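You operate a simulated robot arm through the tools that you are given. There is no shell and no other tool.

The job below is to be done with a simulated two-armed robot. You get a single attempt, and the scene is never put back.

## Task
Try both plug gauges from the mat in the brass bush there and sort it.
Fine: pass tray if green goes in and red does not, else rework tray; lay the gauges back.
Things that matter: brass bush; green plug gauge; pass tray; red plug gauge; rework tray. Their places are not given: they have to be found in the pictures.

It is judged by the outcome, as a careful person would: the job done as asked, and still so three seconds after it is handed in. It fails if anything else is knocked over, pushed out of place, dropped, spilled or broken.

## Robot
Two 7-joint arms with fingered hands on one trunk that stands fixed in place. Base frame: the origin is at the foot of the trunk, x ahead of it, y to its left, z up. Units: m, degrees, N and s.
The left shoulder is at [0.076, 0.125, 1.079], the right one opposite. With the tool pointing down near the work surface each hand reaches from about 0.52 to 0.88 m from the base axis, measured 20 degrees to its own side. Payload 3.6 kg a hand.
The tool frame of a hand sits at the grasp point between the pads (the TCP): z along the fingers, y along the line on which they close. The tips reach 0.034 m beyond it. The gripper opens to 0.116 m; its body begins 0.04 m behind the TCP. The gripper is a hand of 5 fingers: y runs from the thumb to the fingers, the wrist lies at [-0.016, -0.16, -0.164] in the tool frame, and closing takes about 1.5 s.
Orientation is that of the tool frame in the base frame, as [roll, pitch, yaw] about the fixed x, y, z axes, in that order (R = Rz(yaw) Ry(pitch) Rx(roll)). With the fingers straight down and the wrist toward the robot, the tool's x, y and z point along [0, 1, 0], [1, 0, 0] and [0, 0, -1] of the base frame.

## Interface
- The arms move only by the tool move_arm. It takes "left_deltas", "right_deltas" or both (then of equal length, played together; a hand with none holds still); each is a list that holds one entry, the list of rows, each a list of 6 numbers: the shift along the tool's x, y, z in m, then the turn, a rotation vector about the tool's x, y, z in rad. In form: [[[tx, ty, tz, rx, ry, rz], ...]]. A call has 1 to 20 rows; each row is the pose to reach, as a shift and turn from the pose commanded when the call began, along the tool's axes at that moment. "left_jaw" and "right_jaw" are, for a hand that has rows, the gripper command, from -1 (fully open) to 1 (shut), values between in proportion, set as the call begins (left out, the last holds). Rows are played at 5 a second. More than 0.05 m and 8.6 degrees between two rows, or a gripper value outside its range, and nothing of the call is played. A pose out of reach is approached as far as the arm can. The call stops where the force on the tool passes 40 N (or 10 N more than at its start, if that is more) or the arm is blocked; 0.2 s more then pass. The fingers move at their own pace (about 0.153 m/s each) and stop on an object; they squeeze with about 33 N. The grip force told is the motor's: it shows also when the fingers shut on nothing. Time passes only in rows, and 0.2 s behind the last, so rows that repeat a pose let the fingers close. The reply holds the time, the measured pose of the TCP, the force on the tool along the base axes, the opening and the grip force, in the units named above and with some noise, with the torque about the TCP (base axes, N m) and any sound that the robot's microphone picked up.
- Cameras (640 x 400 px; columns grow to the right, rows downward): "scene" is now at [0.1581, 0.0525, 1.2665]; the picture's right is [0.58, -0.81, 0.00], its down [-0.35, -0.25, -0.90] and it looks along [0.74, 0.52, -0.43] (base axes); focal length 258 px, centre (320, 200). "left" rides on the left gripper at [-0.069, -0.134, -0.11] in its tool frame; the picture's right is [-0.77, -0.19, 0.61], its down [0.59, -0.58, 0.57] and it looks along [0.25, 0.80, 0.55] (tool axes); focal length 256 px, centre (320, 200). "right" rides on the right gripper at [0.069, -0.134, -0.11] in its tool frame; the picture's right is [-0.77, 0.19, -0.61], its down [-0.59, -0.58, 0.56] and it looks along [-0.25, 0.79, 0.55] (tool axes); focal length 256 px, centre (320, 200).
- camera(camera): a new picture of that camera. The clock stands still meanwhile.
- slide_trunk(by): moves the trunk up (or, below 0, down) by that many m; the arms and the scene camera ride with it, the base frame stays. It gives what a move gives, with no picture.
- set_fingers(index, middle, ring, little, thumb_bend, thumb_turn, hand): sets how far each is bent, from 0 (flat) to 1 (curled in); at 0.3 the hand is open as for a grip, at 0.7 the pads meet at the TCP. One left out holds its place. A second passes; each finger stops where it meets its share of the squeeze, and holds until it gets a number again. A gripper value or a shape takes the hand back. It gives what a move gives, with no picture; readings hold the bend of each and the force on index, middle, ring, little, thumb and palm. thumb_turn goes from beside the hand (0) to across from the fingers (1), as for a grip.
- set_grasp(shape, hand): the hand has 5 fingers and takes this shape, open, in about a second: jaw (thumb against the fingers, like two jaws); tri (thumb and two fingers); tip (a fingertip pinch); poke (one finger out to press); point (the index stretched); flat (the hand flat); cup (the hand cupped); fist (a fist). The gripper value then closes the fingers along that shape, each until it touches; the sizes above hold for jaw. It gives what a move gives, with no picture.
- pan_tilt(pan, tilt): turns the head with the scene camera to pan (to the left, within 86 degrees either way) and tilt (down, from -29 to 69), counted from straight ahead of the robot (the tilt from the chest, where the trunk bows). It gives what a move gives.
- point_at(camera, pixels): there is no depth. For up to 12 entries [column, row, z] of the newest picture of that camera ("zoom" is the newest enlarged one), the place [x, y] in the base frame at which the ray of that pixel passes the height z, good to about 0.003 m. The clock stands still meanwhile.
- enlarge(camera, box): a new picture of the part [left, top, right, bottom] of that camera's present view, enlarged. The clock stands still meanwhile.
- close_job(): hands the job in; it is judged then, once.

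Open the grippers and draw the arms clear of the work before you hand the job in, unless the task says otherwise.

The tools are called after ">>>" as a command line: name --argument value ..., lists and objects as JSON in quotes. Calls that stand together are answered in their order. move_arm: Moves the arms, as the interface text tells. Its arguments: {"type":"object","properties":{"left_deltas":{"type":"array","items":{"type":"array","items":{"type":"array","items":{"type":"number"}}}},"left_jaw":{"type":"number"},"right_deltas":{"type":"array","items":{"type":"array","items":{"type":"array","items":{"type":"number"}}}},"right_jaw":{"type":"number"}},"required":[]} The other tools are called the same way: slide_trunk (by) moves the trunk up or down; set_grasp (shape, hand) gives the hand a shape; set_fingers (index, middle, ring, little, thumb_bend, thumb_turn, hand) moves the fingers one by one; pan_tilt (pan, tilt) turns the head that bears the scene camera; camera (camera) takes a picture; point_at (camera, pixels) gives the place at which the rays of pixels pass given heights; enlarge (camera, box) takes an enlarged picture of a part of a camera's view; close_job () hands the job in.

At the start:

```text
t: 0.0
left_ee_pos: [0.2742, 0.4028, 1.142]
left_tcp_rot: [179.9, 0.0, 90.0]
left_force: [0.8, -0.3, -1.0]
left_moment: [0.02, -0.01, -0.01]
left_gripper_width: 0.116
left_grasp_force: 0.1
left_shape: jaw
left_bend: [0.3, 0.3, 0.3, 0.3, 0.3, 0.97]
left_finger forces: [0.0, 0.1, 0.0, 0.0, 0.1, 0.0]
right_ee_pos: [0.4978, -0.0006, 1.1025]
right_tcp_rot: [179.9, -0.1, 89.9]
right_force: [-0.3, 0.4, -0.1]
right_moment: [-0.01, 0.01, 0.01]
right_gripper_width: 0.1159
right_grasp_force: 0.2
right_shape: jaw
right_bend: [0.3, 0.3, 0.3, 0.3, 0.3, 0.97]
right_finger forces: [0.0, 0.0, 0.0, 0.0, 0.1, 0.0]
trunk travel left (down, up): [-0.275, 0.487]
head pan, tilt (commanded): [35.4, 25.5]
```

scene: 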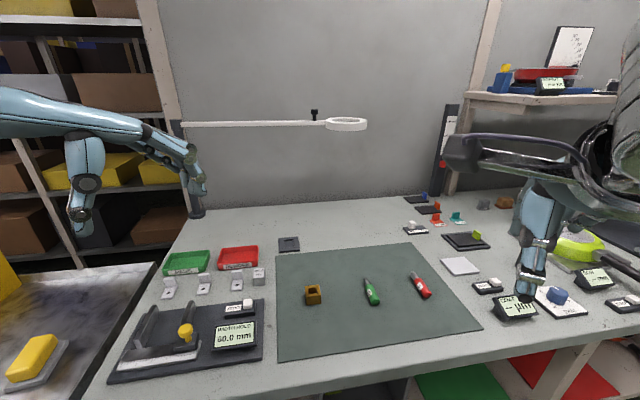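
right: 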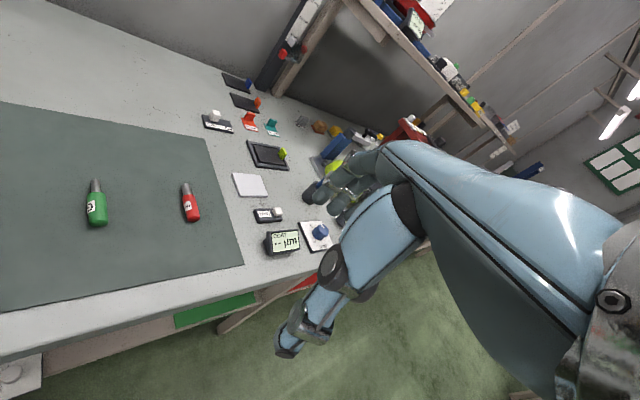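
left: 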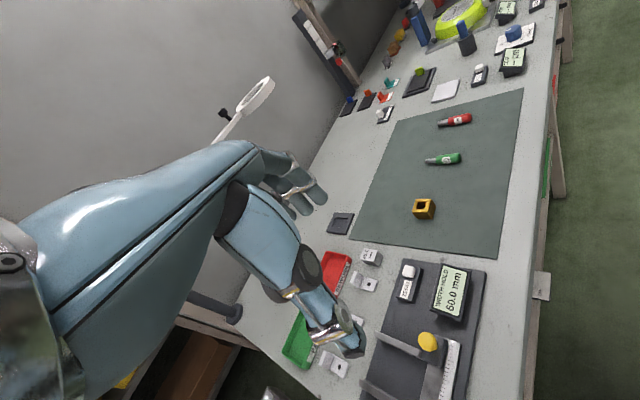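

The scene shows the mat with the bush at about (313,294), the green gauge at (371,291), the red gauge at (420,285), and two trays, green (186,262) and red (238,258). I'll enlarge these areas for a closer look.

>>> enlarge --camera "scene" --box '[270, 240, 480, 371]'

>>> enlarge --camera "scene" --box '[100, 220, 310, 351]'

>>> enlarge --camera "left" --box '[370, 90, 530, 190]'

```text
3.05 times, centred on (375, 306) of scene
```

zoom: 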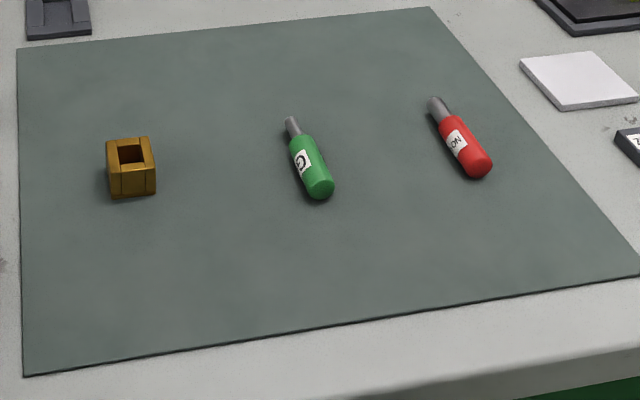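

```text
3.05 times, centred on (205, 286) of scene
```

zoom: 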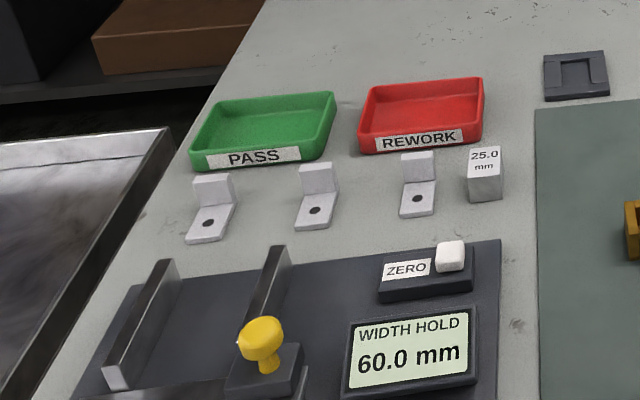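

```text
4.00 times, centred on (450, 140) of left
```

zoom: 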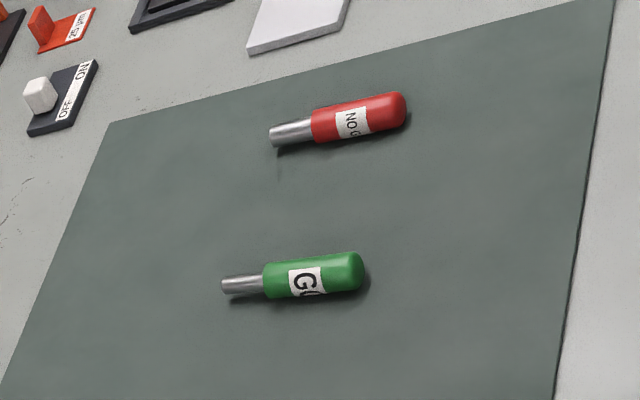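

I need the table height. I'll intersect the rays to the same features from the scene and left cameras at several assumed heights.

>>> point_at --camera "scene" --pixels '[[275, 255, 0.75], [275, 255, 0.85], [275, 255, 0.95], [409, 242, 0.75], [409, 242, 0.85], [409, 242, 0.95], [278, 363, 0.75], [278, 363, 0.85], [278, 363, 0.95]]'

>>> point_at --camera "left" --pixels '[[349, 238, 0.75], [349, 238, 0.85], [349, 238, 0.95], [397, 121, 0.75], [397, 121, 0.85], [397, 121, 0.95], [498, 260, 0.75], [498, 260, 0.85], [498, 260, 0.95]]'

```text
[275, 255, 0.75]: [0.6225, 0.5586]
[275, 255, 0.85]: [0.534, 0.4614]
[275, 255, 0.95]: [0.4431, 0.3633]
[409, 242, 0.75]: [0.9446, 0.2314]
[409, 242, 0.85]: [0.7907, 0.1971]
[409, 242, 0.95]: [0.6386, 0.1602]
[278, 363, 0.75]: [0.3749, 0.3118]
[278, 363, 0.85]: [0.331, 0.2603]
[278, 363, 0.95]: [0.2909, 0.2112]
```

```text
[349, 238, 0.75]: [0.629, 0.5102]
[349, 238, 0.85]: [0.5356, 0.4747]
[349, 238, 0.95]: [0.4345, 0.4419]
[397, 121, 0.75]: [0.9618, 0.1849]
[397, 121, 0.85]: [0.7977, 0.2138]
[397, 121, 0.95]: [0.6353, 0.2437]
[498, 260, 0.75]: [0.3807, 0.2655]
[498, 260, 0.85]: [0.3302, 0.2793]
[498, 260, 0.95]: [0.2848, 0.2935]
```

The mat surface comes out at about z≈0.825. I'll now locate the objects at that height from both cameras.

>>> point_at --camera "scene" --pixels '[[313, 303, 0.825], [313, 290, 0.855], [366, 280, 0.835], [375, 303, 0.835], [413, 274, 0.835], [428, 297, 0.835], [186, 264, 0.83], [238, 260, 0.83], [275, 255, 0.825], [409, 242, 0.825], [278, 363, 0.825], [481, 330, 0.825]]'

>>> point_at --camera "left" --pixels '[[423, 218, 0.825], [422, 203, 0.855], [427, 161, 0.835], [460, 158, 0.835], [439, 123, 0.835], [471, 117, 0.835], [305, 340, 0.83], [330, 280, 0.83]]'

>>> enlarge --camera "left" --box '[375, 175, 471, 235]'

>>> enlarge --camera "scene" --box '[280, 265, 360, 315]'

```text
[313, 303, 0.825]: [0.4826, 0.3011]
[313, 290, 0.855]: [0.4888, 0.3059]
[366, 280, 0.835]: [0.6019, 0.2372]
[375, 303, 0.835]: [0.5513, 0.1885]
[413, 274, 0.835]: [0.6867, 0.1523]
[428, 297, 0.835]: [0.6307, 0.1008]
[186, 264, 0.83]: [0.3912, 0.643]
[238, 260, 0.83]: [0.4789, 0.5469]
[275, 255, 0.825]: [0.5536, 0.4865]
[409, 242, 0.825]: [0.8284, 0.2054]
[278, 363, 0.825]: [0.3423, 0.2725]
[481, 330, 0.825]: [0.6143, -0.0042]
```

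```text
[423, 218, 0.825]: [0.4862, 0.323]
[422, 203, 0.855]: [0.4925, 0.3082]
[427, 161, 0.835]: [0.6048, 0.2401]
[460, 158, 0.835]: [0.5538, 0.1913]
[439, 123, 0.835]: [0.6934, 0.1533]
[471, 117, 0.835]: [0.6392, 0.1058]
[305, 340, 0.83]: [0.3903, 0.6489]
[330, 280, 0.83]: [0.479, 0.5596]
```

```text
6.67 times, centred on (423, 205) of left
```

zoom: 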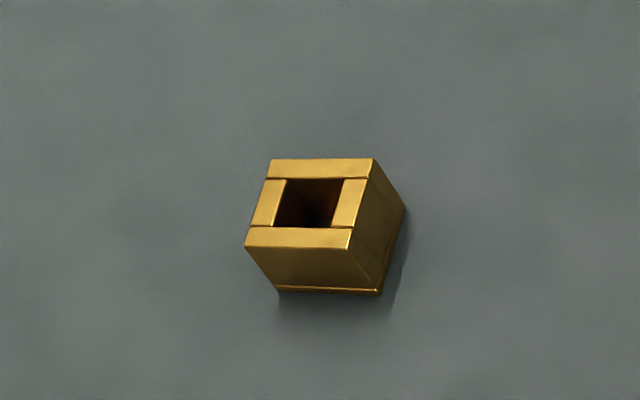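

```text
8.00 times, centred on (320, 290) of scene
```

zoom: 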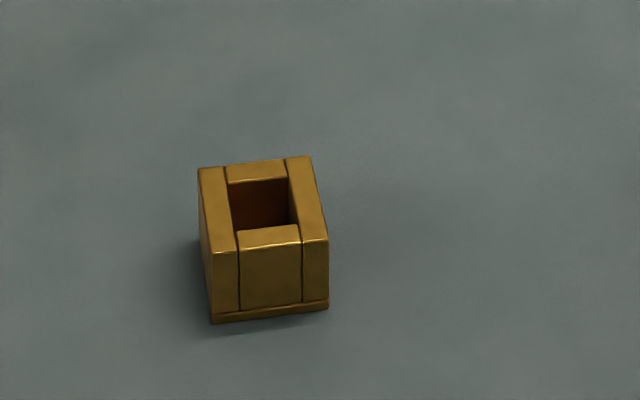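

The newest zoom shows the bush with a square hole and a base plate. I'll measure its bottom and top corners.

>>> point_at --camera "zoom" --pixels '[[212, 322, 0.826], [329, 306, 0.826], [213, 253, 0.85], [213, 253, 0.855], [213, 253, 0.86], [328, 241, 0.855], [198, 168, 0.855], [311, 156, 0.855], [238, 233, 0.855], [300, 226, 0.855], [228, 182, 0.855], [288, 177, 0.855]]'

```text
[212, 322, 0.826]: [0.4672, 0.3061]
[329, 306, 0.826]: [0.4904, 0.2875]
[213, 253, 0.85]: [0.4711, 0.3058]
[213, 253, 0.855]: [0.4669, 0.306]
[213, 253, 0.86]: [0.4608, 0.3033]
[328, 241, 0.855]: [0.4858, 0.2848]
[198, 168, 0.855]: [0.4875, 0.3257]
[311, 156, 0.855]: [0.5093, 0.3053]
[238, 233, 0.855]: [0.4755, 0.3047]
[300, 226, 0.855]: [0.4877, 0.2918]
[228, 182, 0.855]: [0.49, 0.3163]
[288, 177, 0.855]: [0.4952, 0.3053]
```

The bush is about 30 mm square and 30 mm tall at (0.488, 0.305), yawed roughly −43°. I'll zoom tightly on the two gauges to measure them.

>>> enlarge --camera "scene" --box '[340, 270, 404, 310]'

>>> enlarge --camera "scene" --box '[390, 264, 454, 304]'

>>> enlarge --camera "scene" --box '[281, 274, 345, 314]'

```text
10.00 times, centred on (372, 290) of scene
```

zoom: 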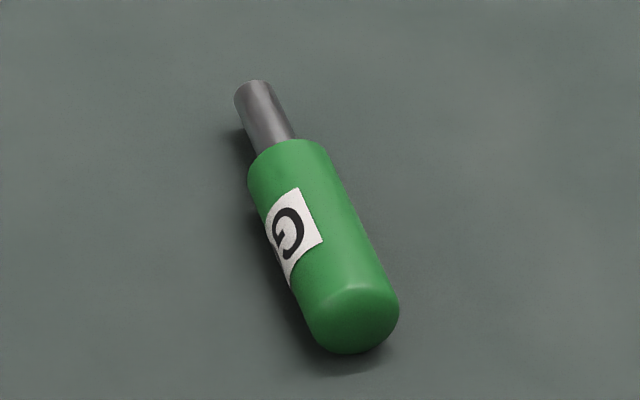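

```text
10.00 times, centred on (422, 284) of scene
```

zoom: 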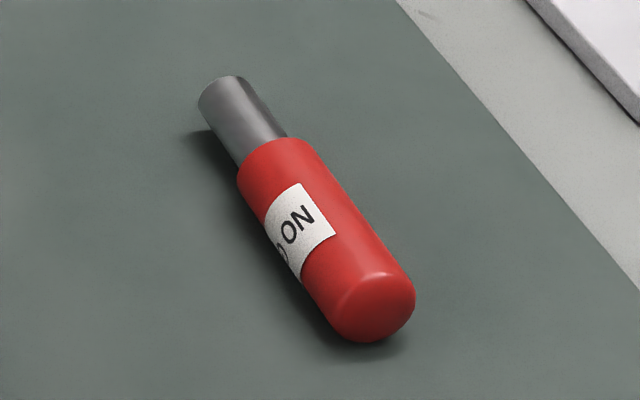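

```text
10.00 times, centred on (313, 294) of scene
```

zoom: 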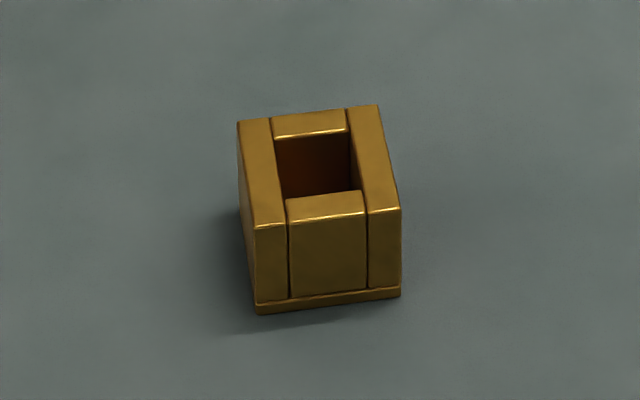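

Pixel widths suggest a green pin of about 9 mm, a red pin of about 12 mm, and a hole of about 16 mm, though only the physical try will count. I'll measure key points of the gauges and the hole more exactly.

>>> point_at --camera "scene" --pixels '[[365.3, 279.2, 0.836], [367.8, 285.0, 0.836], [375.0, 302.5, 0.836], [412.2, 273.3, 0.836], [416.4, 279.6, 0.836], [427.5, 295.0, 0.836]]'

>>> point_at --camera "zoom" --pixels '[[286, 200, 0.855], [362, 190, 0.855], [276, 140, 0.855], [347, 132, 0.855], [254, 229, 0.855], [401, 207, 0.855], [238, 122, 0.855], [378, 105, 0.855], [257, 315, 0.825], [400, 296, 0.825]]'

>>> camera --camera "left"

```text
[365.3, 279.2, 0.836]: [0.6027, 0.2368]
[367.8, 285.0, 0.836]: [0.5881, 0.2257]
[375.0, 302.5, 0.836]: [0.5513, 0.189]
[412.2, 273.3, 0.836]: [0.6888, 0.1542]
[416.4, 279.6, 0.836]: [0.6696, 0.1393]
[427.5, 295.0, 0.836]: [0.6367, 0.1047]
```

```text
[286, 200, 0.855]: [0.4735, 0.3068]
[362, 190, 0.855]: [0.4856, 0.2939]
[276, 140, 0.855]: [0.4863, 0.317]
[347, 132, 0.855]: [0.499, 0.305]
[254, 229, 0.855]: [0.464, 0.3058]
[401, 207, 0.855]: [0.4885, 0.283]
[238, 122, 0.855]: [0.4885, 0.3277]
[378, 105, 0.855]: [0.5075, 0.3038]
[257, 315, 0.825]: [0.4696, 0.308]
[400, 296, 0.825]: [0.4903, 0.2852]
```

```text
taken
```

left: 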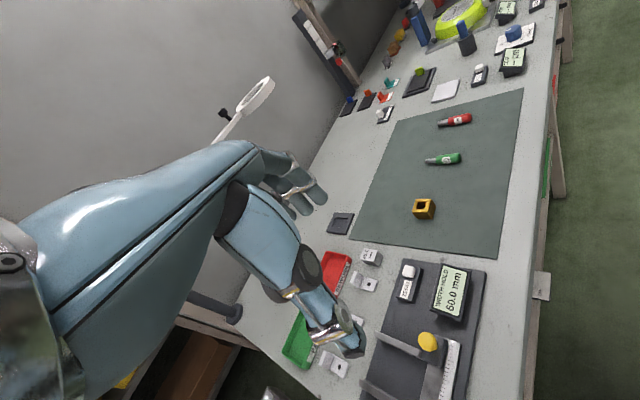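

The left picture shows my own left hand with fingers at (300,185) and thumb at (345,335). I'll try the "tri" shape and look at the finger layout.

>>> set_grasp --hand "left" --shape "tri"

>>> camera --camera "left"

>>> camera --camera "scene"

```text
t: 0.9
left_ee_pos: [0.272, 0.402, 1.1435]
left_tcp_rot: [-180.0, 0.0, 89.9]
left_force: [-0.1, -0.5, 0.1]
left_moment: [0.0, -0.04, -0.03]
left_gripper_width: 0.1159
left_grasp_force: 0.0
left_shape: tri
left_bend: [0.3, 0.3, 0.98, 0.98, 0.3, 0.97]
left_finger forces: [0.0, 0.0, 0.1, 0.0, 0.0, 0.0]
right_ee_pos: [0.4983, -0.0004, 1.1022]
right_tcp_rot: [180.0, 0.0, 90.1]
right_force: [-1.6, -0.5, 0.0]
right_moment: [0.01, 0.02, 0.0]
right_gripper_width: 0.1159
right_grasp_force: 0.0
right_shape: jaw
right_bend: [0.3, 0.3, 0.3, 0.3, 0.3, 0.97]
right_finger forces: [0.0, 0.0, 0.0, 0.0, 0.1, 0.0]
trunk travel left (down, up): [-0.275, 0.487]
head pan, tilt (commanded): [35.4, 25.5]
```

```text
taken
```

left: 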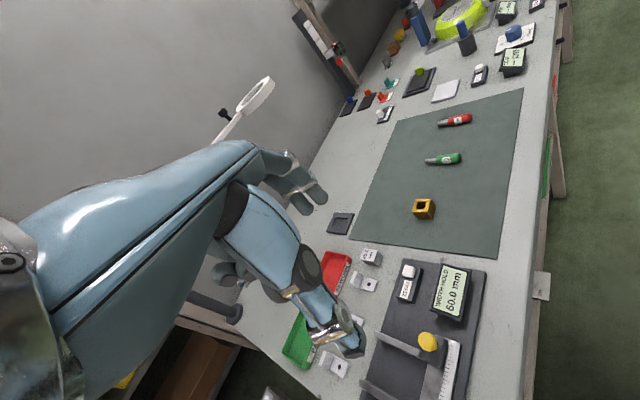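

```text
taken
```

scene: 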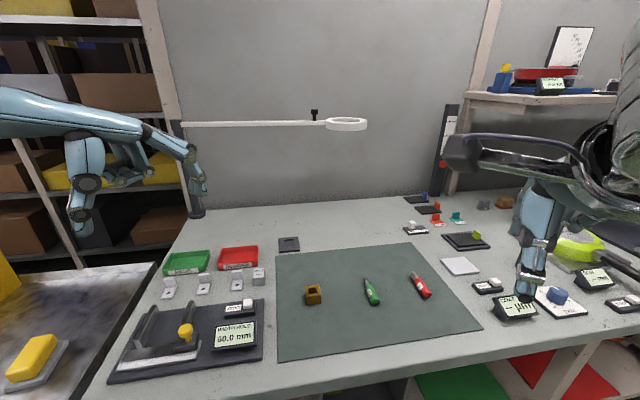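

Tri shape leaves ring and little curled in the palm. I'll turn the head toward the left hand to see the finger layout relative to the TCP.

>>> pan_tilt --pan 70 --tilt 25

>>> camera --camera "scene"

```text
t: 1.9
left_ee_pos: [0.2744, 0.4028, 1.1437]
left_tcp_rot: [-180.0, 0.0, 90.0]
left_force: [-0.4, 0.5, 0.7]
left_moment: [-0.01, 0.0, -0.02]
left_gripper_width: 0.116
left_grasp_force: 0.1
left_shape: tri
left_bend: [0.3, 0.3, 0.98, 0.98, 0.3, 0.97]
left_finger forces: [0.0, 0.1, 0.0, 0.1, 0.1, 0.0]
right_ee_pos: [0.4978, -0.0005, 1.1016]
right_tcp_rot: [-179.9, 0.0, 90.0]
right_force: [0.2, 0.6, 0.2]
right_moment: [-0.01, -0.02, -0.01]
right_gripper_width: 0.1157
right_grasp_force: 0.0
right_shape: jaw
right_bend: [0.3, 0.3, 0.3, 0.3, 0.3, 0.97]
right_finger forces: [0.0, 0.0, 0.1, 0.0, 0.0, 0.1]
trunk travel left (down, up): [-0.275, 0.487]
head pan, tilt (commanded): [70.0, 25.0]
```

```text
taken
```

scene: 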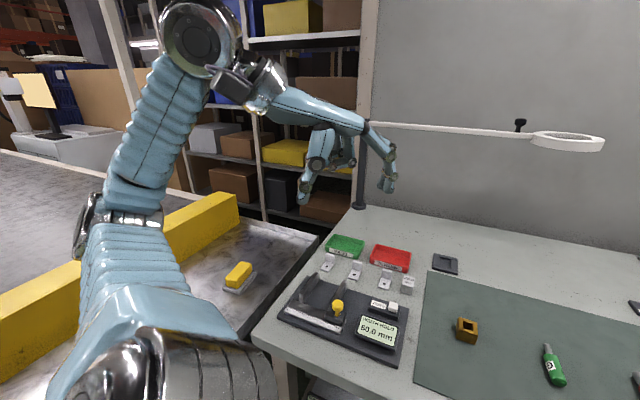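

The left hand is visible with its thumb at (308,180) and fingers at (388,170). I'll zoom in.

>>> enlarge --camera "scene" --box '[270, 90, 430, 190]'

>>> enlarge --camera "scene" --box '[270, 220, 430, 320]'

```text
4.00 times, centred on (350, 140) of scene
```

zoom: 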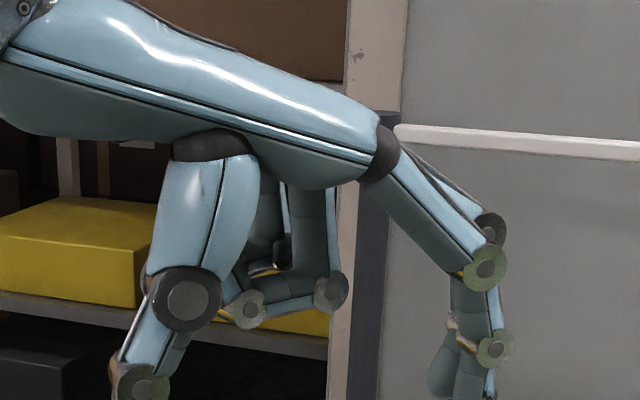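

```text
4.00 times, centred on (350, 270) of scene
```

zoom: 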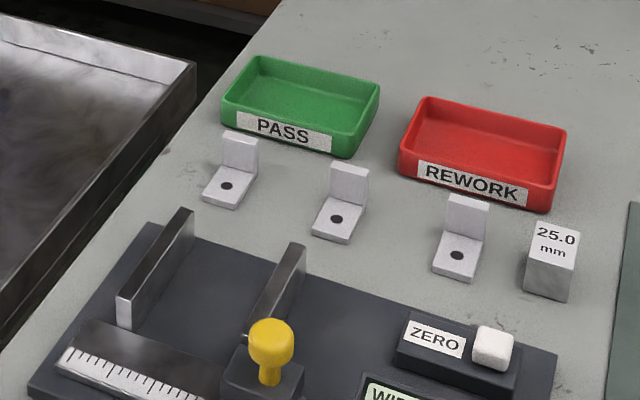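

I'll close the tri grip in the air to see where the pads meet and how wide the closed hand reads.

>>> move_arm --left_deltas '[[[0, 0, 0, 0, 0, 0], [0, 0, 0, 0, 0, 0], [0, 0, 0, 0, 0, 0], [0, 0, 0, 0, 0, 0], [0, 0, 0, 0, 0, 0], [0, 0, 0, 0, 0, 0], [0, 0, 0, 0, 0, 0], [0, 0, 0, 0, 0, 0]]]' --left_jaw 0.7

>>> enlarge --camera "scene" --box '[270, 90, 430, 190]'

>>> enlarge --camera "left" --box '[200, 130, 440, 280]'

>>> camera --camera "left"

```text
t: 3.7
left_ee_pos: [0.2738, 0.4021, 1.1435]
left_tcp_rot: [-180.0, 0.0, 90.0]
left_force: [0.0, -0.4, -0.3]
left_moment: [0.01, 0.0, -0.01]
left_gripper_width: 0.0174
left_grasp_force: 0.1
left_shape: tri
left_bend: [0.62, 0.62, 0.98, 0.98, 0.7, 1.0]
left_finger forces: [0.1, 0.1, 0.0, 0.0, 0.0, 0.1]
right_ee_pos: [0.4981, 0.0007, 1.1017]
right_tcp_rot: [180.0, -0.1, 89.9]
right_force: [0.7, -0.1, 0.3]
right_moment: [0.02, 0.01, 0.04]
right_gripper_width: 0.116
right_grasp_force: 0.2
right_shape: jaw
right_bend: [0.3, 0.3, 0.3, 0.3, 0.3, 0.97]
right_finger forces: [0.0, 0.0, 0.0, 0.1, 0.0, 0.1]
trunk travel left (down, up): [-0.275, 0.487]
head pan, tilt (commanded): [70.0, 25.0]
```

```text
4.00 times, centred on (350, 140) of scene
```

zoom: 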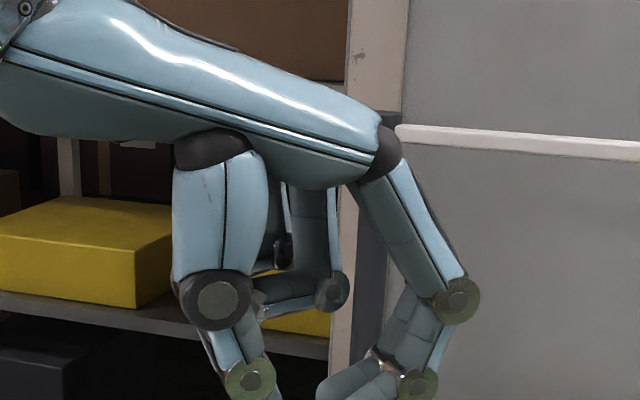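

```text
2.67 times, centred on (320, 205) of left
```

zoom: 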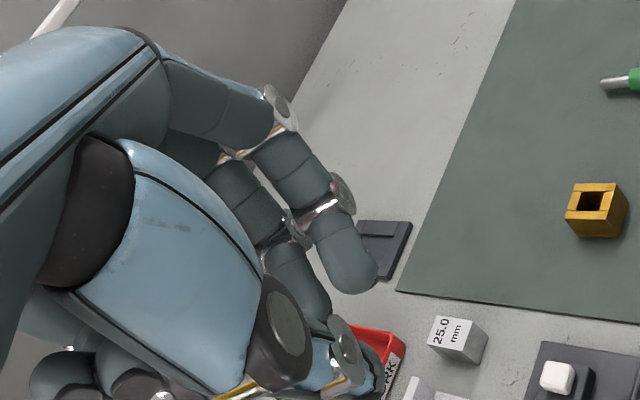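

```text
taken
```

left: 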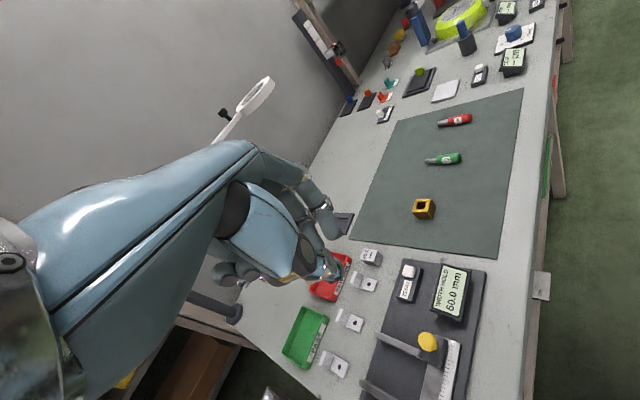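

I'll map where the TCP (0.274, 0.402, 1.1435) falls in this view, and look at the fingertips lower down.

>>> enlarge --camera "scene" --box '[306, 140, 402, 200]'

>>> point_at --camera "zoom" --pixels '[[320, 200, 1.1435], [320, 260, 1.1435], [320, 320, 1.1435], [200, 260, 1.1435], [440, 260, 1.1435]]'

```text
6.67 times, centred on (354, 170) of scene
```

zoom: 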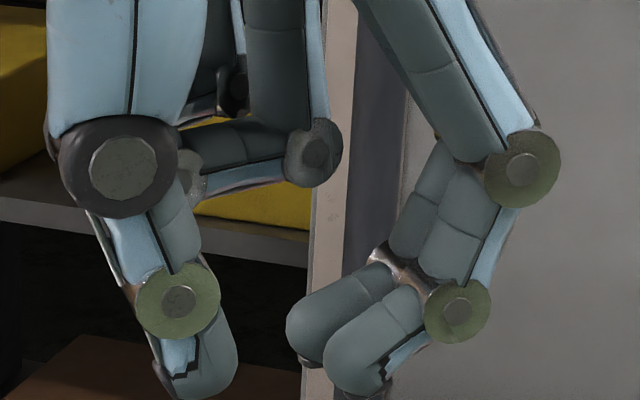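

```text
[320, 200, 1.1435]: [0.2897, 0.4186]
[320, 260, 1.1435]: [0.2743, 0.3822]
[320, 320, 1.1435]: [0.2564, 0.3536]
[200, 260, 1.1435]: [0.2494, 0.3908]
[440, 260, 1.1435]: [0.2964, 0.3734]
```

I'll triangulate the finger joints between the scene and left cameras to learn the fingers' sideways layout.

>>> point_at --camera "zoom" --pixels '[[458, 307, 1.1], [458, 307, 1.15], [178, 301, 1.1], [178, 301, 1.15], [520, 168, 1.15], [520, 168, 1.2]]'

>>> enlarge --camera "left" --box '[260, 150, 372, 220]'

>>> enlarge --camera "left" --box '[200, 200, 392, 320]'

```text
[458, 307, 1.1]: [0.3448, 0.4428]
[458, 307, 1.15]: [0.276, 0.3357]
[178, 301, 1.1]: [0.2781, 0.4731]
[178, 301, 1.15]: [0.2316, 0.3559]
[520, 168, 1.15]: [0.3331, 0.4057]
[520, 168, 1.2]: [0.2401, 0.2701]
```

```text
5.71 times, centred on (316, 185) of left
```

zoom: 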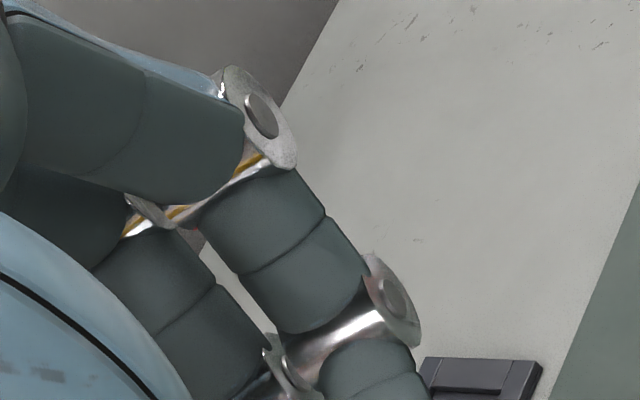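

```text
3.33 times, centred on (296, 260) of left
```

zoom: 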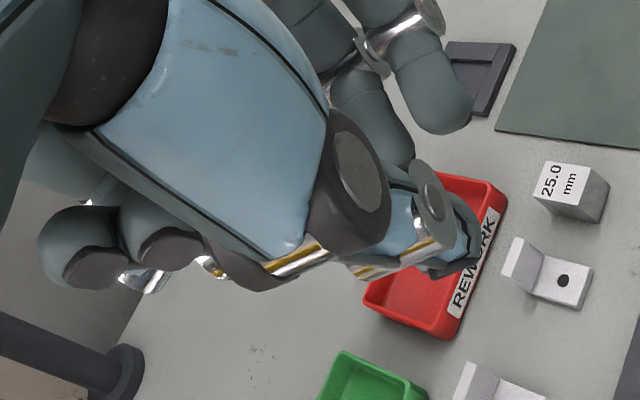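

The index pad lies at about x≈−0.012 and the thumb at about 0, so the three-finger pinch centres on the TCP's x axis, with tips about 34 mm beyond the TCP. I'll set thumb, index and middle half open with ring and little flat, so they stay clear of the bush later.

>>> set_fingers --hand "left" --index 0.4 --middle 0.4 --ring 0.0 --little 0.0 --thumb_bend 0.4 --thumb_turn 1.0

>>> enlarge --camera "scene" --box '[270, 90, 430, 190]'

```text
t: 4.7
left_ee_pos: [0.2743, 0.4018, 1.1425]
left_tcp_rot: [179.9, 0.0, 89.9]
left_force: [-0.2, 0.2, 0.2]
left_moment: [0.04, 0.02, -0.03]
left_gripper_width: 0.0884
left_grasp_force: 0.1
left_shape: fingers
left_bend: [0.4, 0.4, 0.0, 0.0, 0.4, 0.99]
left_finger forces: [0.0, 0.0, 0.1, 0.1, 0.0, 0.1]
right_ee_pos: [0.4974, -0.0009, 1.1028]
right_tcp_rot: [180.0, 0.1, 90.1]
right_force: [-0.4, 0.1, 0.6]
right_moment: [-0.01, 0.01, 0.0]
right_gripper_width: 0.1157
right_grasp_force: 0.0
right_shape: jaw
right_bend: [0.3, 0.3, 0.3, 0.3, 0.3, 0.97]
right_finger forces: [0.0, 0.0, 0.0, 0.1, 0.0, 0.1]
trunk travel left (down, up): [-0.275, 0.487]
head pan, tilt (commanded): [70.0, 25.0]
```

```text
4.00 times, centred on (350, 140) of scene
```

zoom: 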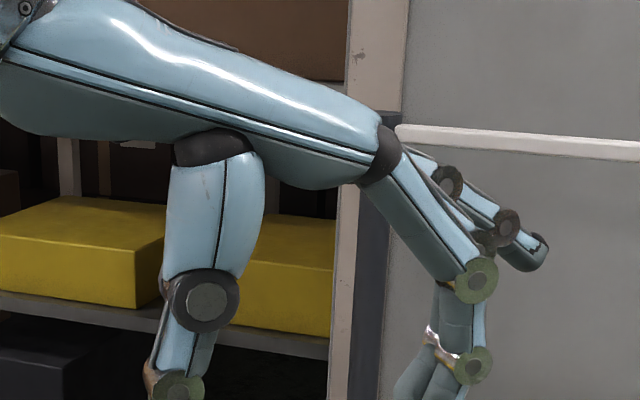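

Ring and little are now out of the way. I'll move the left hand to hover over the green gauge at z≈1.0, yawing 46.5° so the tool x lines up with the gauge.

>>> move_arm --left_deltas '[[[-0.02027, 0.0288, 0.01425, 0, 0, 0.0812], [-0.04054, 0.0576, 0.0285, 0, 0, 0.1623], [-0.06081, 0.0864, 0.04275, 0, 0, 0.2435], [-0.08108, 0.1152, 0.057, 0, 0, 0.3246], [-0.10135, 0.144, 0.07125, 0, 0, 0.4058], [-0.12162, 0.1728, 0.0855, 0, 0, 0.487], [-0.14189, 0.2016, 0.09975, 0, 0, 0.5681], [-0.16216, 0.2304, 0.114, 0, 0, 0.6493], [-0.18243, 0.2592, 0.12825, 0, 0, 0.7304], [-0.2027, 0.288, 0.1425, 0, 0, 0.8116]]]'

>>> pan_tilt --pan 35.4 --tilt 30

>>> camera --camera "scene"

>>> camera --camera "left"

```text
t: 6.9
left_ee_pos: [0.5662, 0.1996, 1.0015]
left_tcp_rot: [-179.8, -0.1, 43.3]
left_force: [0.0, -1.2, 0.4]
left_moment: [0.01, 0.01, 0.01]
left_gripper_width: 0.0884
left_grasp_force: 0.1
left_shape: fingers
left_bend: [0.4, 0.4, 0.0, 0.0, 0.4, 0.99]
left_finger forces: [0.0, 0.1, 0.0, 0.0, 0.0, 0.0]
right_ee_pos: [0.4985, -0.0019, 1.1024]
right_tcp_rot: [-179.9, 0.0, 89.9]
right_force: [-0.4, -0.2, -0.7]
right_moment: [0.0, 0.0, 0.02]
right_gripper_width: 0.116
right_grasp_force: 0.1
right_shape: jaw
right_bend: [0.3, 0.3, 0.3, 0.3, 0.3, 0.97]
right_finger forces: [0.0, 0.0, 0.0, 0.0, 0.0, 0.0]
trunk travel left (down, up): [-0.275, 0.487]
head pan, tilt (commanded): [70.0, 25.0]
```

```text
t: 7.9
left_ee_pos: [0.5645, 0.201, 1.0023]
left_tcp_rot: [180.0, 0.0, 43.5]
left_force: [0.3, -0.2, 0.3]
left_moment: [0.0, 0.01, -0.01]
left_gripper_width: 0.0888
left_grasp_force: 0.0
left_shape: fingers
left_bend: [0.4, 0.4, 0.0, 0.0, 0.4, 0.99]
left_finger forces: [0.0, 0.0, 0.0, 0.0, 0.1, 0.0]
right_ee_pos: [0.498, 0.0002, 1.1017]
right_tcp_rot: [180.0, 0.0, 90.0]
right_force: [0.3, 0.6, -0.4]
right_moment: [0.0, 0.01, 0.01]
right_gripper_width: 0.116
right_grasp_force: 0.1
right_shape: jaw
right_bend: [0.3, 0.3, 0.3, 0.3, 0.3, 0.97]
right_finger forces: [0.0, 0.0, 0.0, 0.1, 0.0, 0.0]
trunk travel left (down, up): [-0.275, 0.487]
head pan, tilt (commanded): [35.4, 30.0]
```

```text
taken
```

scene: 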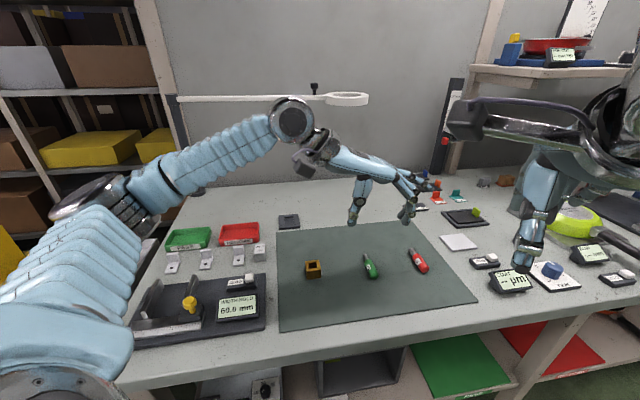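

```text
taken
```

left: 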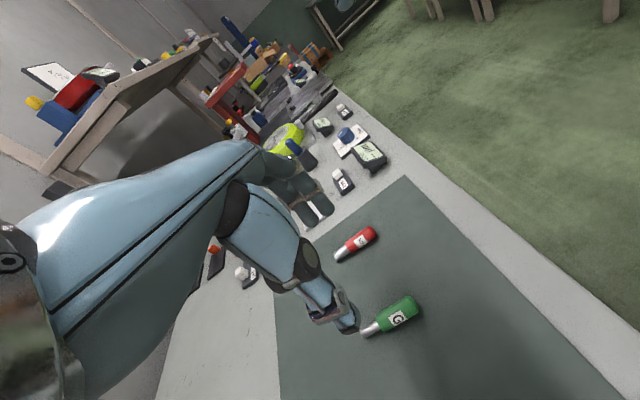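

The hand is over the green gauge, seen in the left view from about (362,333) to (418,305). I'll zoom in to refine the gauge position.

>>> enlarge --camera "left" --box '[340, 285, 436, 345]'

>>> point_at --camera "left" --pixels '[[362, 333, 0.835], [417, 305, 0.835], [383, 323, 0.835], [335, 258, 0.835], [376, 231, 0.835]]'

>>> enlarge --camera "scene" --box '[338, 242, 402, 282]'

```text
6.67 times, centred on (388, 315) of left
```

zoom: 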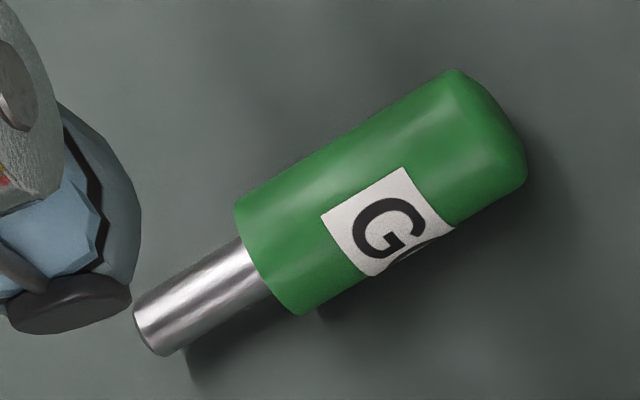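

```text
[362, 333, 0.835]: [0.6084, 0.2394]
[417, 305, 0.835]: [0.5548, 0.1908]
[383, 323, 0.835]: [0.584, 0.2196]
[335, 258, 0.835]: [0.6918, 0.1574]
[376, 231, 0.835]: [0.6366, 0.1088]
```

```text
10.00 times, centred on (370, 262) of scene
```

zoom: 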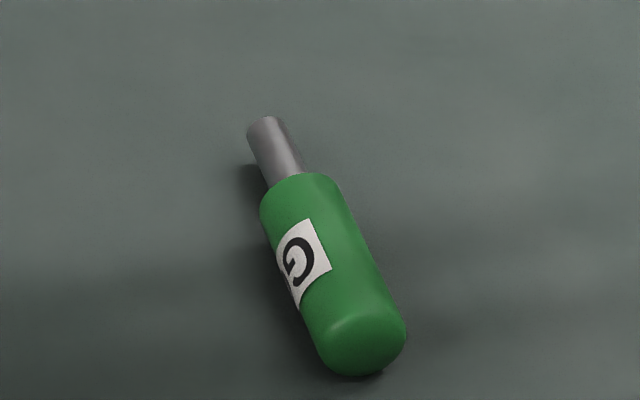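

The gauge handle centre is about (0.5716, 0.2074) with yaw about 43°. I'll tilt the hand 15° about tool y so the gauge will later be held with room below the hand.

>>> move_arm --left_deltas '[[[-0.001, 0, 0.01, 0, 0.0873, 0], [-0.002, 0, 0.02, 0, 0.1745, 0], [-0.003, 0, 0.03, 0, 0.2618, 0]]]'

>>> camera --camera "left"

>>> enlarge --camera "scene" --box '[310, 160, 470, 290]'

```text
t: 8.7
left_ee_pos: [0.5619, 0.1985, 0.9719]
left_tcp_rot: [-180.0, -15.2, 43.4]
left_force: [-0.1, 0.0, 0.0]
left_moment: [0.0, 0.02, 0.0]
left_gripper_width: 0.0885
left_grasp_force: 0.1
left_shape: fingers
left_bend: [0.4, 0.4, 0.0, 0.0, 0.4, 0.99]
left_finger forces: [0.0, 0.1, 0.0, 0.0, 0.1, 0.0]
right_ee_pos: [0.4983, 0.0007, 1.1028]
right_tcp_rot: [-179.9, 0.0, 90.1]
right_force: [-0.2, 0.8, 0.4]
right_moment: [0.0, 0.0, -0.02]
right_gripper_width: 0.116
right_grasp_force: 0.0
right_shape: jaw
right_bend: [0.3, 0.3, 0.3, 0.3, 0.3, 0.97]
right_finger forces: [0.1, 0.0, 0.0, 0.0, 0.0, 0.1]
trunk travel left (down, up): [-0.275, 0.487]
head pan, tilt (commanded): [35.4, 30.0]
```

```text
taken
```

left: 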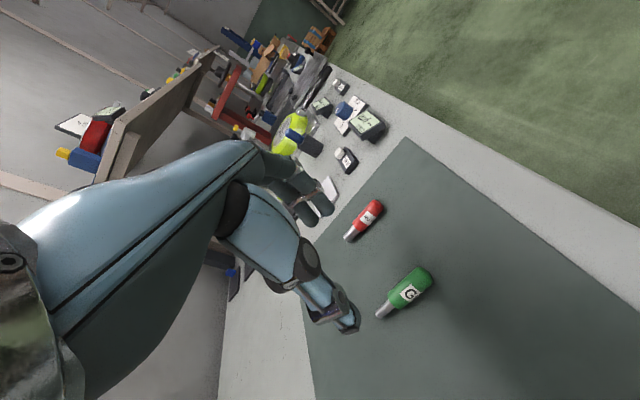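

```text
3.08 times, centred on (390, 225) of scene
```

zoom: 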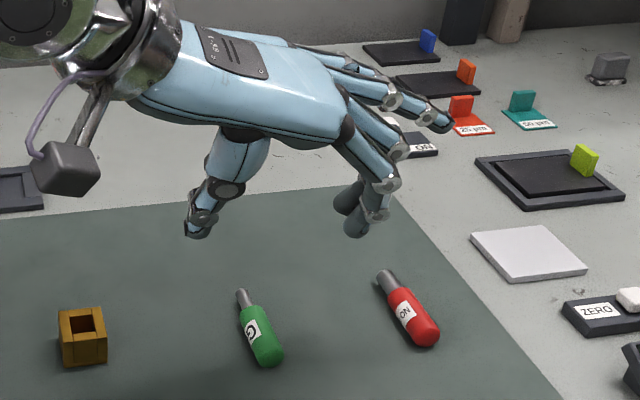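

Orientation is right. I'll descend 7 cm to z≈0.90 and check alignment over the gauge.

>>> move_arm --left_deltas '[[[-0.006, 0, 0.0225, 0, 0, 0], [-0.0121, 0, 0.0451, 0, 0, 0], [-0.0181, 0, 0.0676, 0, 0, 0]]]'

>>> camera --camera "left"

>>> enlarge --camera "scene" --box '[320, 190, 448, 290]'

```text
t: 9.5
left_ee_pos: [0.563, 0.1986, 0.9034]
left_tcp_rot: [-180.0, -15.0, 43.6]
left_force: [0.0, -0.3, -0.2]
left_moment: [-0.01, 0.0, -0.01]
left_gripper_width: 0.0884
left_grasp_force: 0.1
left_shape: fingers
left_bend: [0.4, 0.4, 0.0, 0.0, 0.4, 0.99]
left_finger forces: [0.0, 0.1, 0.1, 0.0, 0.0, 0.1]
right_ee_pos: [0.4993, 0.0005, 1.1019]
right_tcp_rot: [180.0, 0.1, 90.0]
right_force: [-0.7, 0.5, 0.1]
right_moment: [0.03, 0.0, -0.01]
right_gripper_width: 0.1158
right_grasp_force: 0.0
right_shape: jaw
right_bend: [0.3, 0.3, 0.3, 0.3, 0.3, 0.97]
right_finger forces: [0.1, 0.1, 0.0, 0.0, 0.1, 0.0]
trunk travel left (down, up): [-0.275, 0.487]
head pan, tilt (commanded): [35.4, 30.0]
```

```text
taken
```

left: 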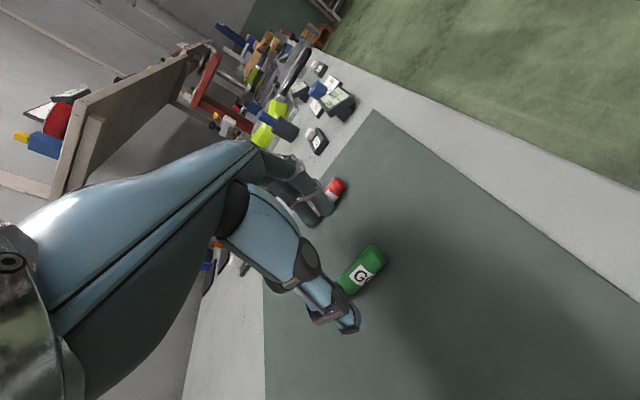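

```text
4.00 times, centred on (384, 240) of scene
```

zoom: 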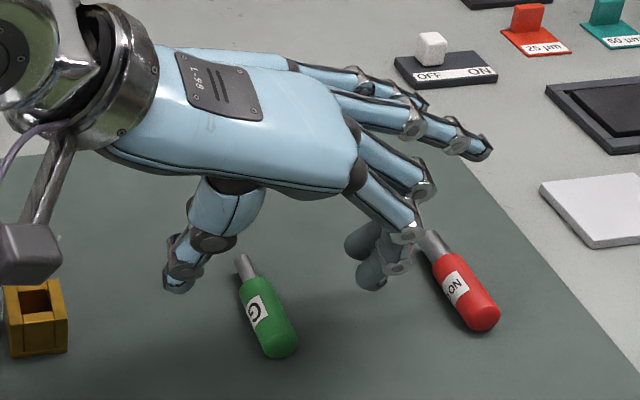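

Thumb and fingers straddle the gauge, with the grip line about 8 mm behind the handle's middle. I'll descend to z≈0.866 while moving 4 mm forward along the gauge.

>>> move_arm --left_deltas '[[[-0.002, 0, 0.0122, 0, 0, 0], [-0.0038, 0, 0.0245, 0, 0, 0], [-0.0057, 0, 0.0367, 0, 0, 0]]]'

>>> camera --camera "left"

>>> enlarge --camera "scene" --box '[330, 225, 426, 285]'

```text
t: 10.3
left_ee_pos: [0.5636, 0.2005, 0.8659]
left_tcp_rot: [180.0, -15.0, 43.5]
left_force: [-0.9, -0.1, 0.1]
left_moment: [0.01, 0.01, 0.02]
left_gripper_width: 0.0883
left_grasp_force: 0.1
left_shape: fingers
left_bend: [0.4, 0.4, 0.0, 0.0, 0.4, 0.99]
left_finger forces: [0.0, 0.0, 0.0, 0.0, 0.0, 0.1]
right_ee_pos: [0.4982, 0.0007, 1.1027]
right_tcp_rot: [-180.0, 0.1, 90.0]
right_force: [-0.1, 1.0, -0.3]
right_moment: [-0.02, 0.01, 0.0]
right_gripper_width: 0.1159
right_grasp_force: 0.1
right_shape: jaw
right_bend: [0.3, 0.3, 0.3, 0.3, 0.3, 0.97]
right_finger forces: [0.1, 0.0, 0.0, 0.0, 0.0, 0.0]
trunk travel left (down, up): [-0.275, 0.487]
head pan, tilt (commanded): [35.4, 30.0]
```

```text
taken
```

left: 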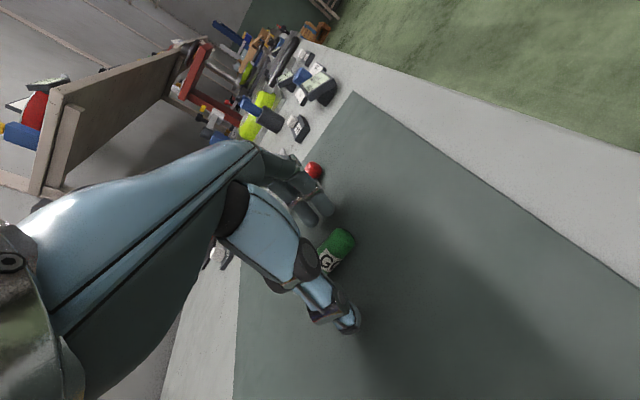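

```text
6.67 times, centred on (378, 255) of scene
```

zoom: 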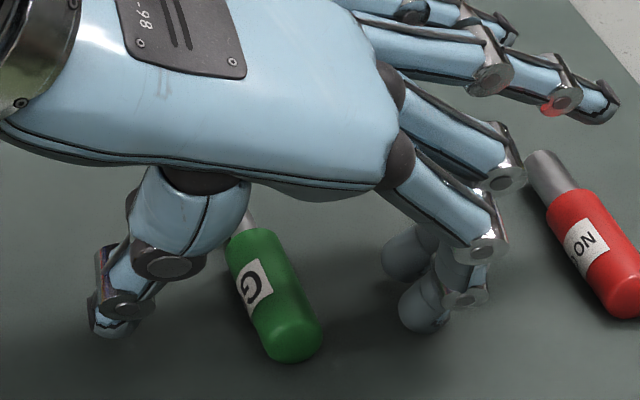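

Tips are almost at the mat, with index at zoom (430,330) lining up near the handle's rounded end. I'll shift 5 mm forward along the gauge and lower 3 mm.

>>> move_arm --left_deltas '[[[0.0048, 0, 0.0013, 0, 0, 0], [0.0044, 0, 0.0028, 0, 0, 0], [0.004, 0, 0.0042, 0, 0, 0]]]'

>>> enlarge --camera "scene" --box '[330, 225, 426, 285]'

```text
t: 11.1
left_ee_pos: [0.566, 0.2042, 0.8638]
left_tcp_rot: [179.8, -15.1, 43.6]
left_force: [-2.6, 1.3, 11.9]
left_moment: [-0.47, -0.26, -0.09]
left_gripper_width: 0.0889
left_grasp_force: 5.7
left_shape: fingers
left_bend: [0.39, 0.4, 0.0, 0.0, 0.4, 0.99]
left_finger forces: [10.7, 0.0, 0.0, 0.0, 0.0, 0.0]
right_ee_pos: [0.497, -0.0006, 1.104]
right_tcp_rot: [-180.0, 0.0, 90.1]
right_force: [-0.4, 0.0, -0.1]
right_moment: [0.0, 0.0, -0.01]
right_gripper_width: 0.116
right_grasp_force: 0.1
right_shape: jaw
right_bend: [0.3, 0.3, 0.3, 0.3, 0.3, 0.97]
right_finger forces: [0.0, 0.1, 0.0, 0.0, 0.0, 0.0]
trunk travel left (down, up): [-0.275, 0.487]
head pan, tilt (commanded): [35.4, 30.0]
```

```text
6.67 times, centred on (378, 255) of scene
```

zoom: 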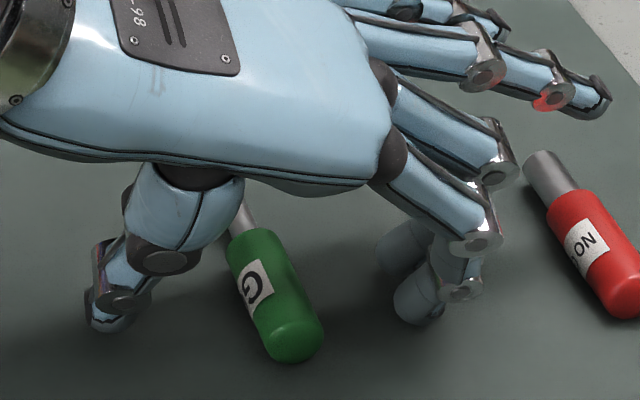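

Index tip touches the mat (10.7 N), so I'll raise 2 mm and then close part-way with all three fingers.

>>> move_arm --left_deltas '[[[0.0005, 0, -0.0022, 0, 0, 0], [0.0005, 0, -0.0022, 0, 0, 0]]]'

>>> set_fingers --hand "left" --index 0.53 --middle 0.53 --thumb_bend 0.55

>>> enlarge --camera "scene" --box '[330, 225, 426, 285]'

```text
t: 11.7
left_ee_pos: [0.5651, 0.2036, 0.8647]
left_tcp_rot: [-180.0, -14.9, 43.5]
left_force: [0.2, 0.4, 6.3]
left_moment: [-0.23, -0.2, -0.01]
left_gripper_width: 0.0894
left_grasp_force: 3.5
left_shape: fingers
left_bend: [0.39, 0.4, 0.0, 0.0, 0.4, 0.99]
left_finger forces: [6.8, 0.1, 0.0, 0.0, 0.0, 0.1]
right_ee_pos: [0.4966, -0.0001, 1.1016]
right_tcp_rot: [-180.0, 0.0, 90.0]
right_force: [-0.9, 0.0, 0.3]
right_moment: [0.01, -0.03, 0.02]
right_gripper_width: 0.1161
right_grasp_force: 0.1
right_shape: jaw
right_bend: [0.3, 0.3, 0.3, 0.3, 0.3, 0.97]
right_finger forces: [0.0, 0.0, 0.1, 0.1, 0.0, 0.0]
trunk travel left (down, up): [-0.275, 0.487]
head pan, tilt (commanded): [35.4, 30.0]
```

```text
t: 12.7
left_ee_pos: [0.5657, 0.2032, 0.8649]
left_tcp_rot: [179.9, -15.1, 43.5]
left_force: [3.6, -3.1, 12.2]
left_moment: [-0.57, -0.49, -0.01]
left_gripper_width: 0.0553
left_grasp_force: 6.7
left_shape: fingers
left_bend: [0.48, 0.53, 0.0, 0.0, 0.55, 1.0]
left_finger forces: [13.1, 0.1, 0.1, 0.1, 0.0, 0.0]
right_ee_pos: [0.4969, -0.0007, 1.1023]
right_tcp_rot: [-180.0, 0.0, 90.0]
right_force: [0.6, 0.3, 1.3]
right_moment: [-0.01, -0.01, 0.02]
right_gripper_width: 0.1161
right_grasp_force: 0.1
right_shape: jaw
right_bend: [0.3, 0.3, 0.3, 0.3, 0.3, 0.97]
right_finger forces: [0.0, 0.1, 0.1, 0.0, 0.0, 0.0]
trunk travel left (down, up): [-0.275, 0.487]
head pan, tilt (commanded): [35.4, 30.0]
```

```text
6.67 times, centred on (378, 255) of scene
```

zoom: 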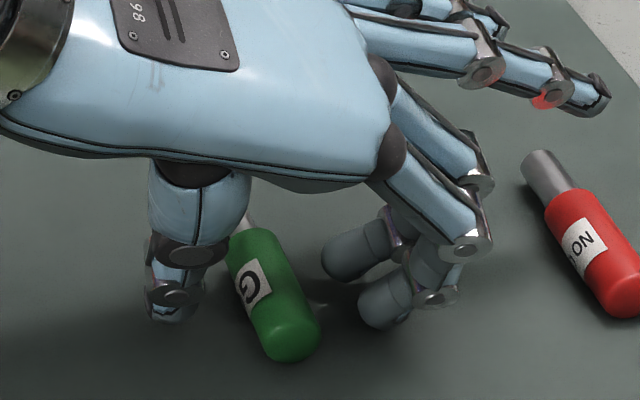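

Index still presses the mat (13 N) while curling, so I'll raise 4 mm more and re-check.

>>> move_arm --left_deltas '[[[0.001, 0, -0.0039, 0, 0, 0], [0.001, 0, -0.0039, 0, 0, 0], [0.001, 0, -0.0039, 0, 0, 0]]]'

>>> set_fingers --hand "left" --index 0.58 --middle 0.58 --thumb_bend 0.6

>>> enlarge --camera "scene" --box '[330, 225, 426, 285]'

```text
t: 13.5
left_ee_pos: [0.5653, 0.2056, 0.8667]
left_tcp_rot: [-179.8, -14.8, 43.5]
left_force: [0.0, -0.2, 0.3]
left_moment: [-0.06, 0.02, -0.02]
left_gripper_width: 0.049
left_grasp_force: 0.6
left_shape: fingers
left_bend: [0.52, 0.53, 0.0, 0.0, 0.55, 1.0]
left_finger forces: [0.6, 0.0, 0.0, 0.1, 0.0, 0.0]
right_ee_pos: [0.4984, -0.0005, 1.1018]
right_tcp_rot: [179.9, 0.1, 90.1]
right_force: [-0.1, -1.0, 0.8]
right_moment: [0.02, -0.01, -0.01]
right_gripper_width: 0.116
right_grasp_force: 0.1
right_shape: jaw
right_bend: [0.3, 0.3, 0.3, 0.3, 0.3, 0.97]
right_finger forces: [0.0, 0.1, 0.0, 0.0, 0.1, 0.0]
trunk travel left (down, up): [-0.275, 0.487]
head pan, tilt (commanded): [35.4, 30.0]
```

```text
t: 14.5
left_ee_pos: [0.5666, 0.2044, 0.8678]
left_tcp_rot: [180.0, -15.0, 43.5]
left_force: [-0.5, 0.1, 0.7]
left_moment: [-0.03, -0.03, 0.0]
left_gripper_width: 0.035
left_grasp_force: 0.0
left_shape: fingers
left_bend: [0.57, 0.57, 0.0, 0.0, 0.6, 1.0]
left_finger forces: [0.0, 0.1, 0.1, 0.1, 0.0, 0.0]
right_ee_pos: [0.4975, -0.0004, 1.1021]
right_tcp_rot: [-180.0, -0.1, 90.1]
right_force: [-0.3, 0.7, 0.5]
right_moment: [0.0, 0.02, -0.01]
right_gripper_width: 0.116
right_grasp_force: 0.1
right_shape: jaw
right_bend: [0.3, 0.3, 0.3, 0.3, 0.3, 0.97]
right_finger forces: [0.0, 0.0, 0.0, 0.0, 0.0, 0.0]
trunk travel left (down, up): [-0.275, 0.487]
head pan, tilt (commanded): [35.4, 30.0]
```

```text
6.67 times, centred on (378, 255) of scene
```

zoom: 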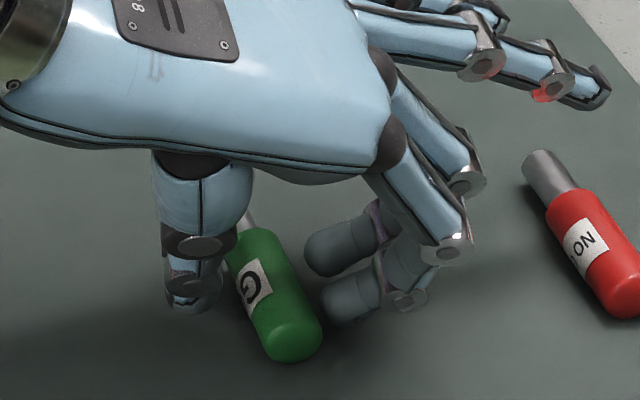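

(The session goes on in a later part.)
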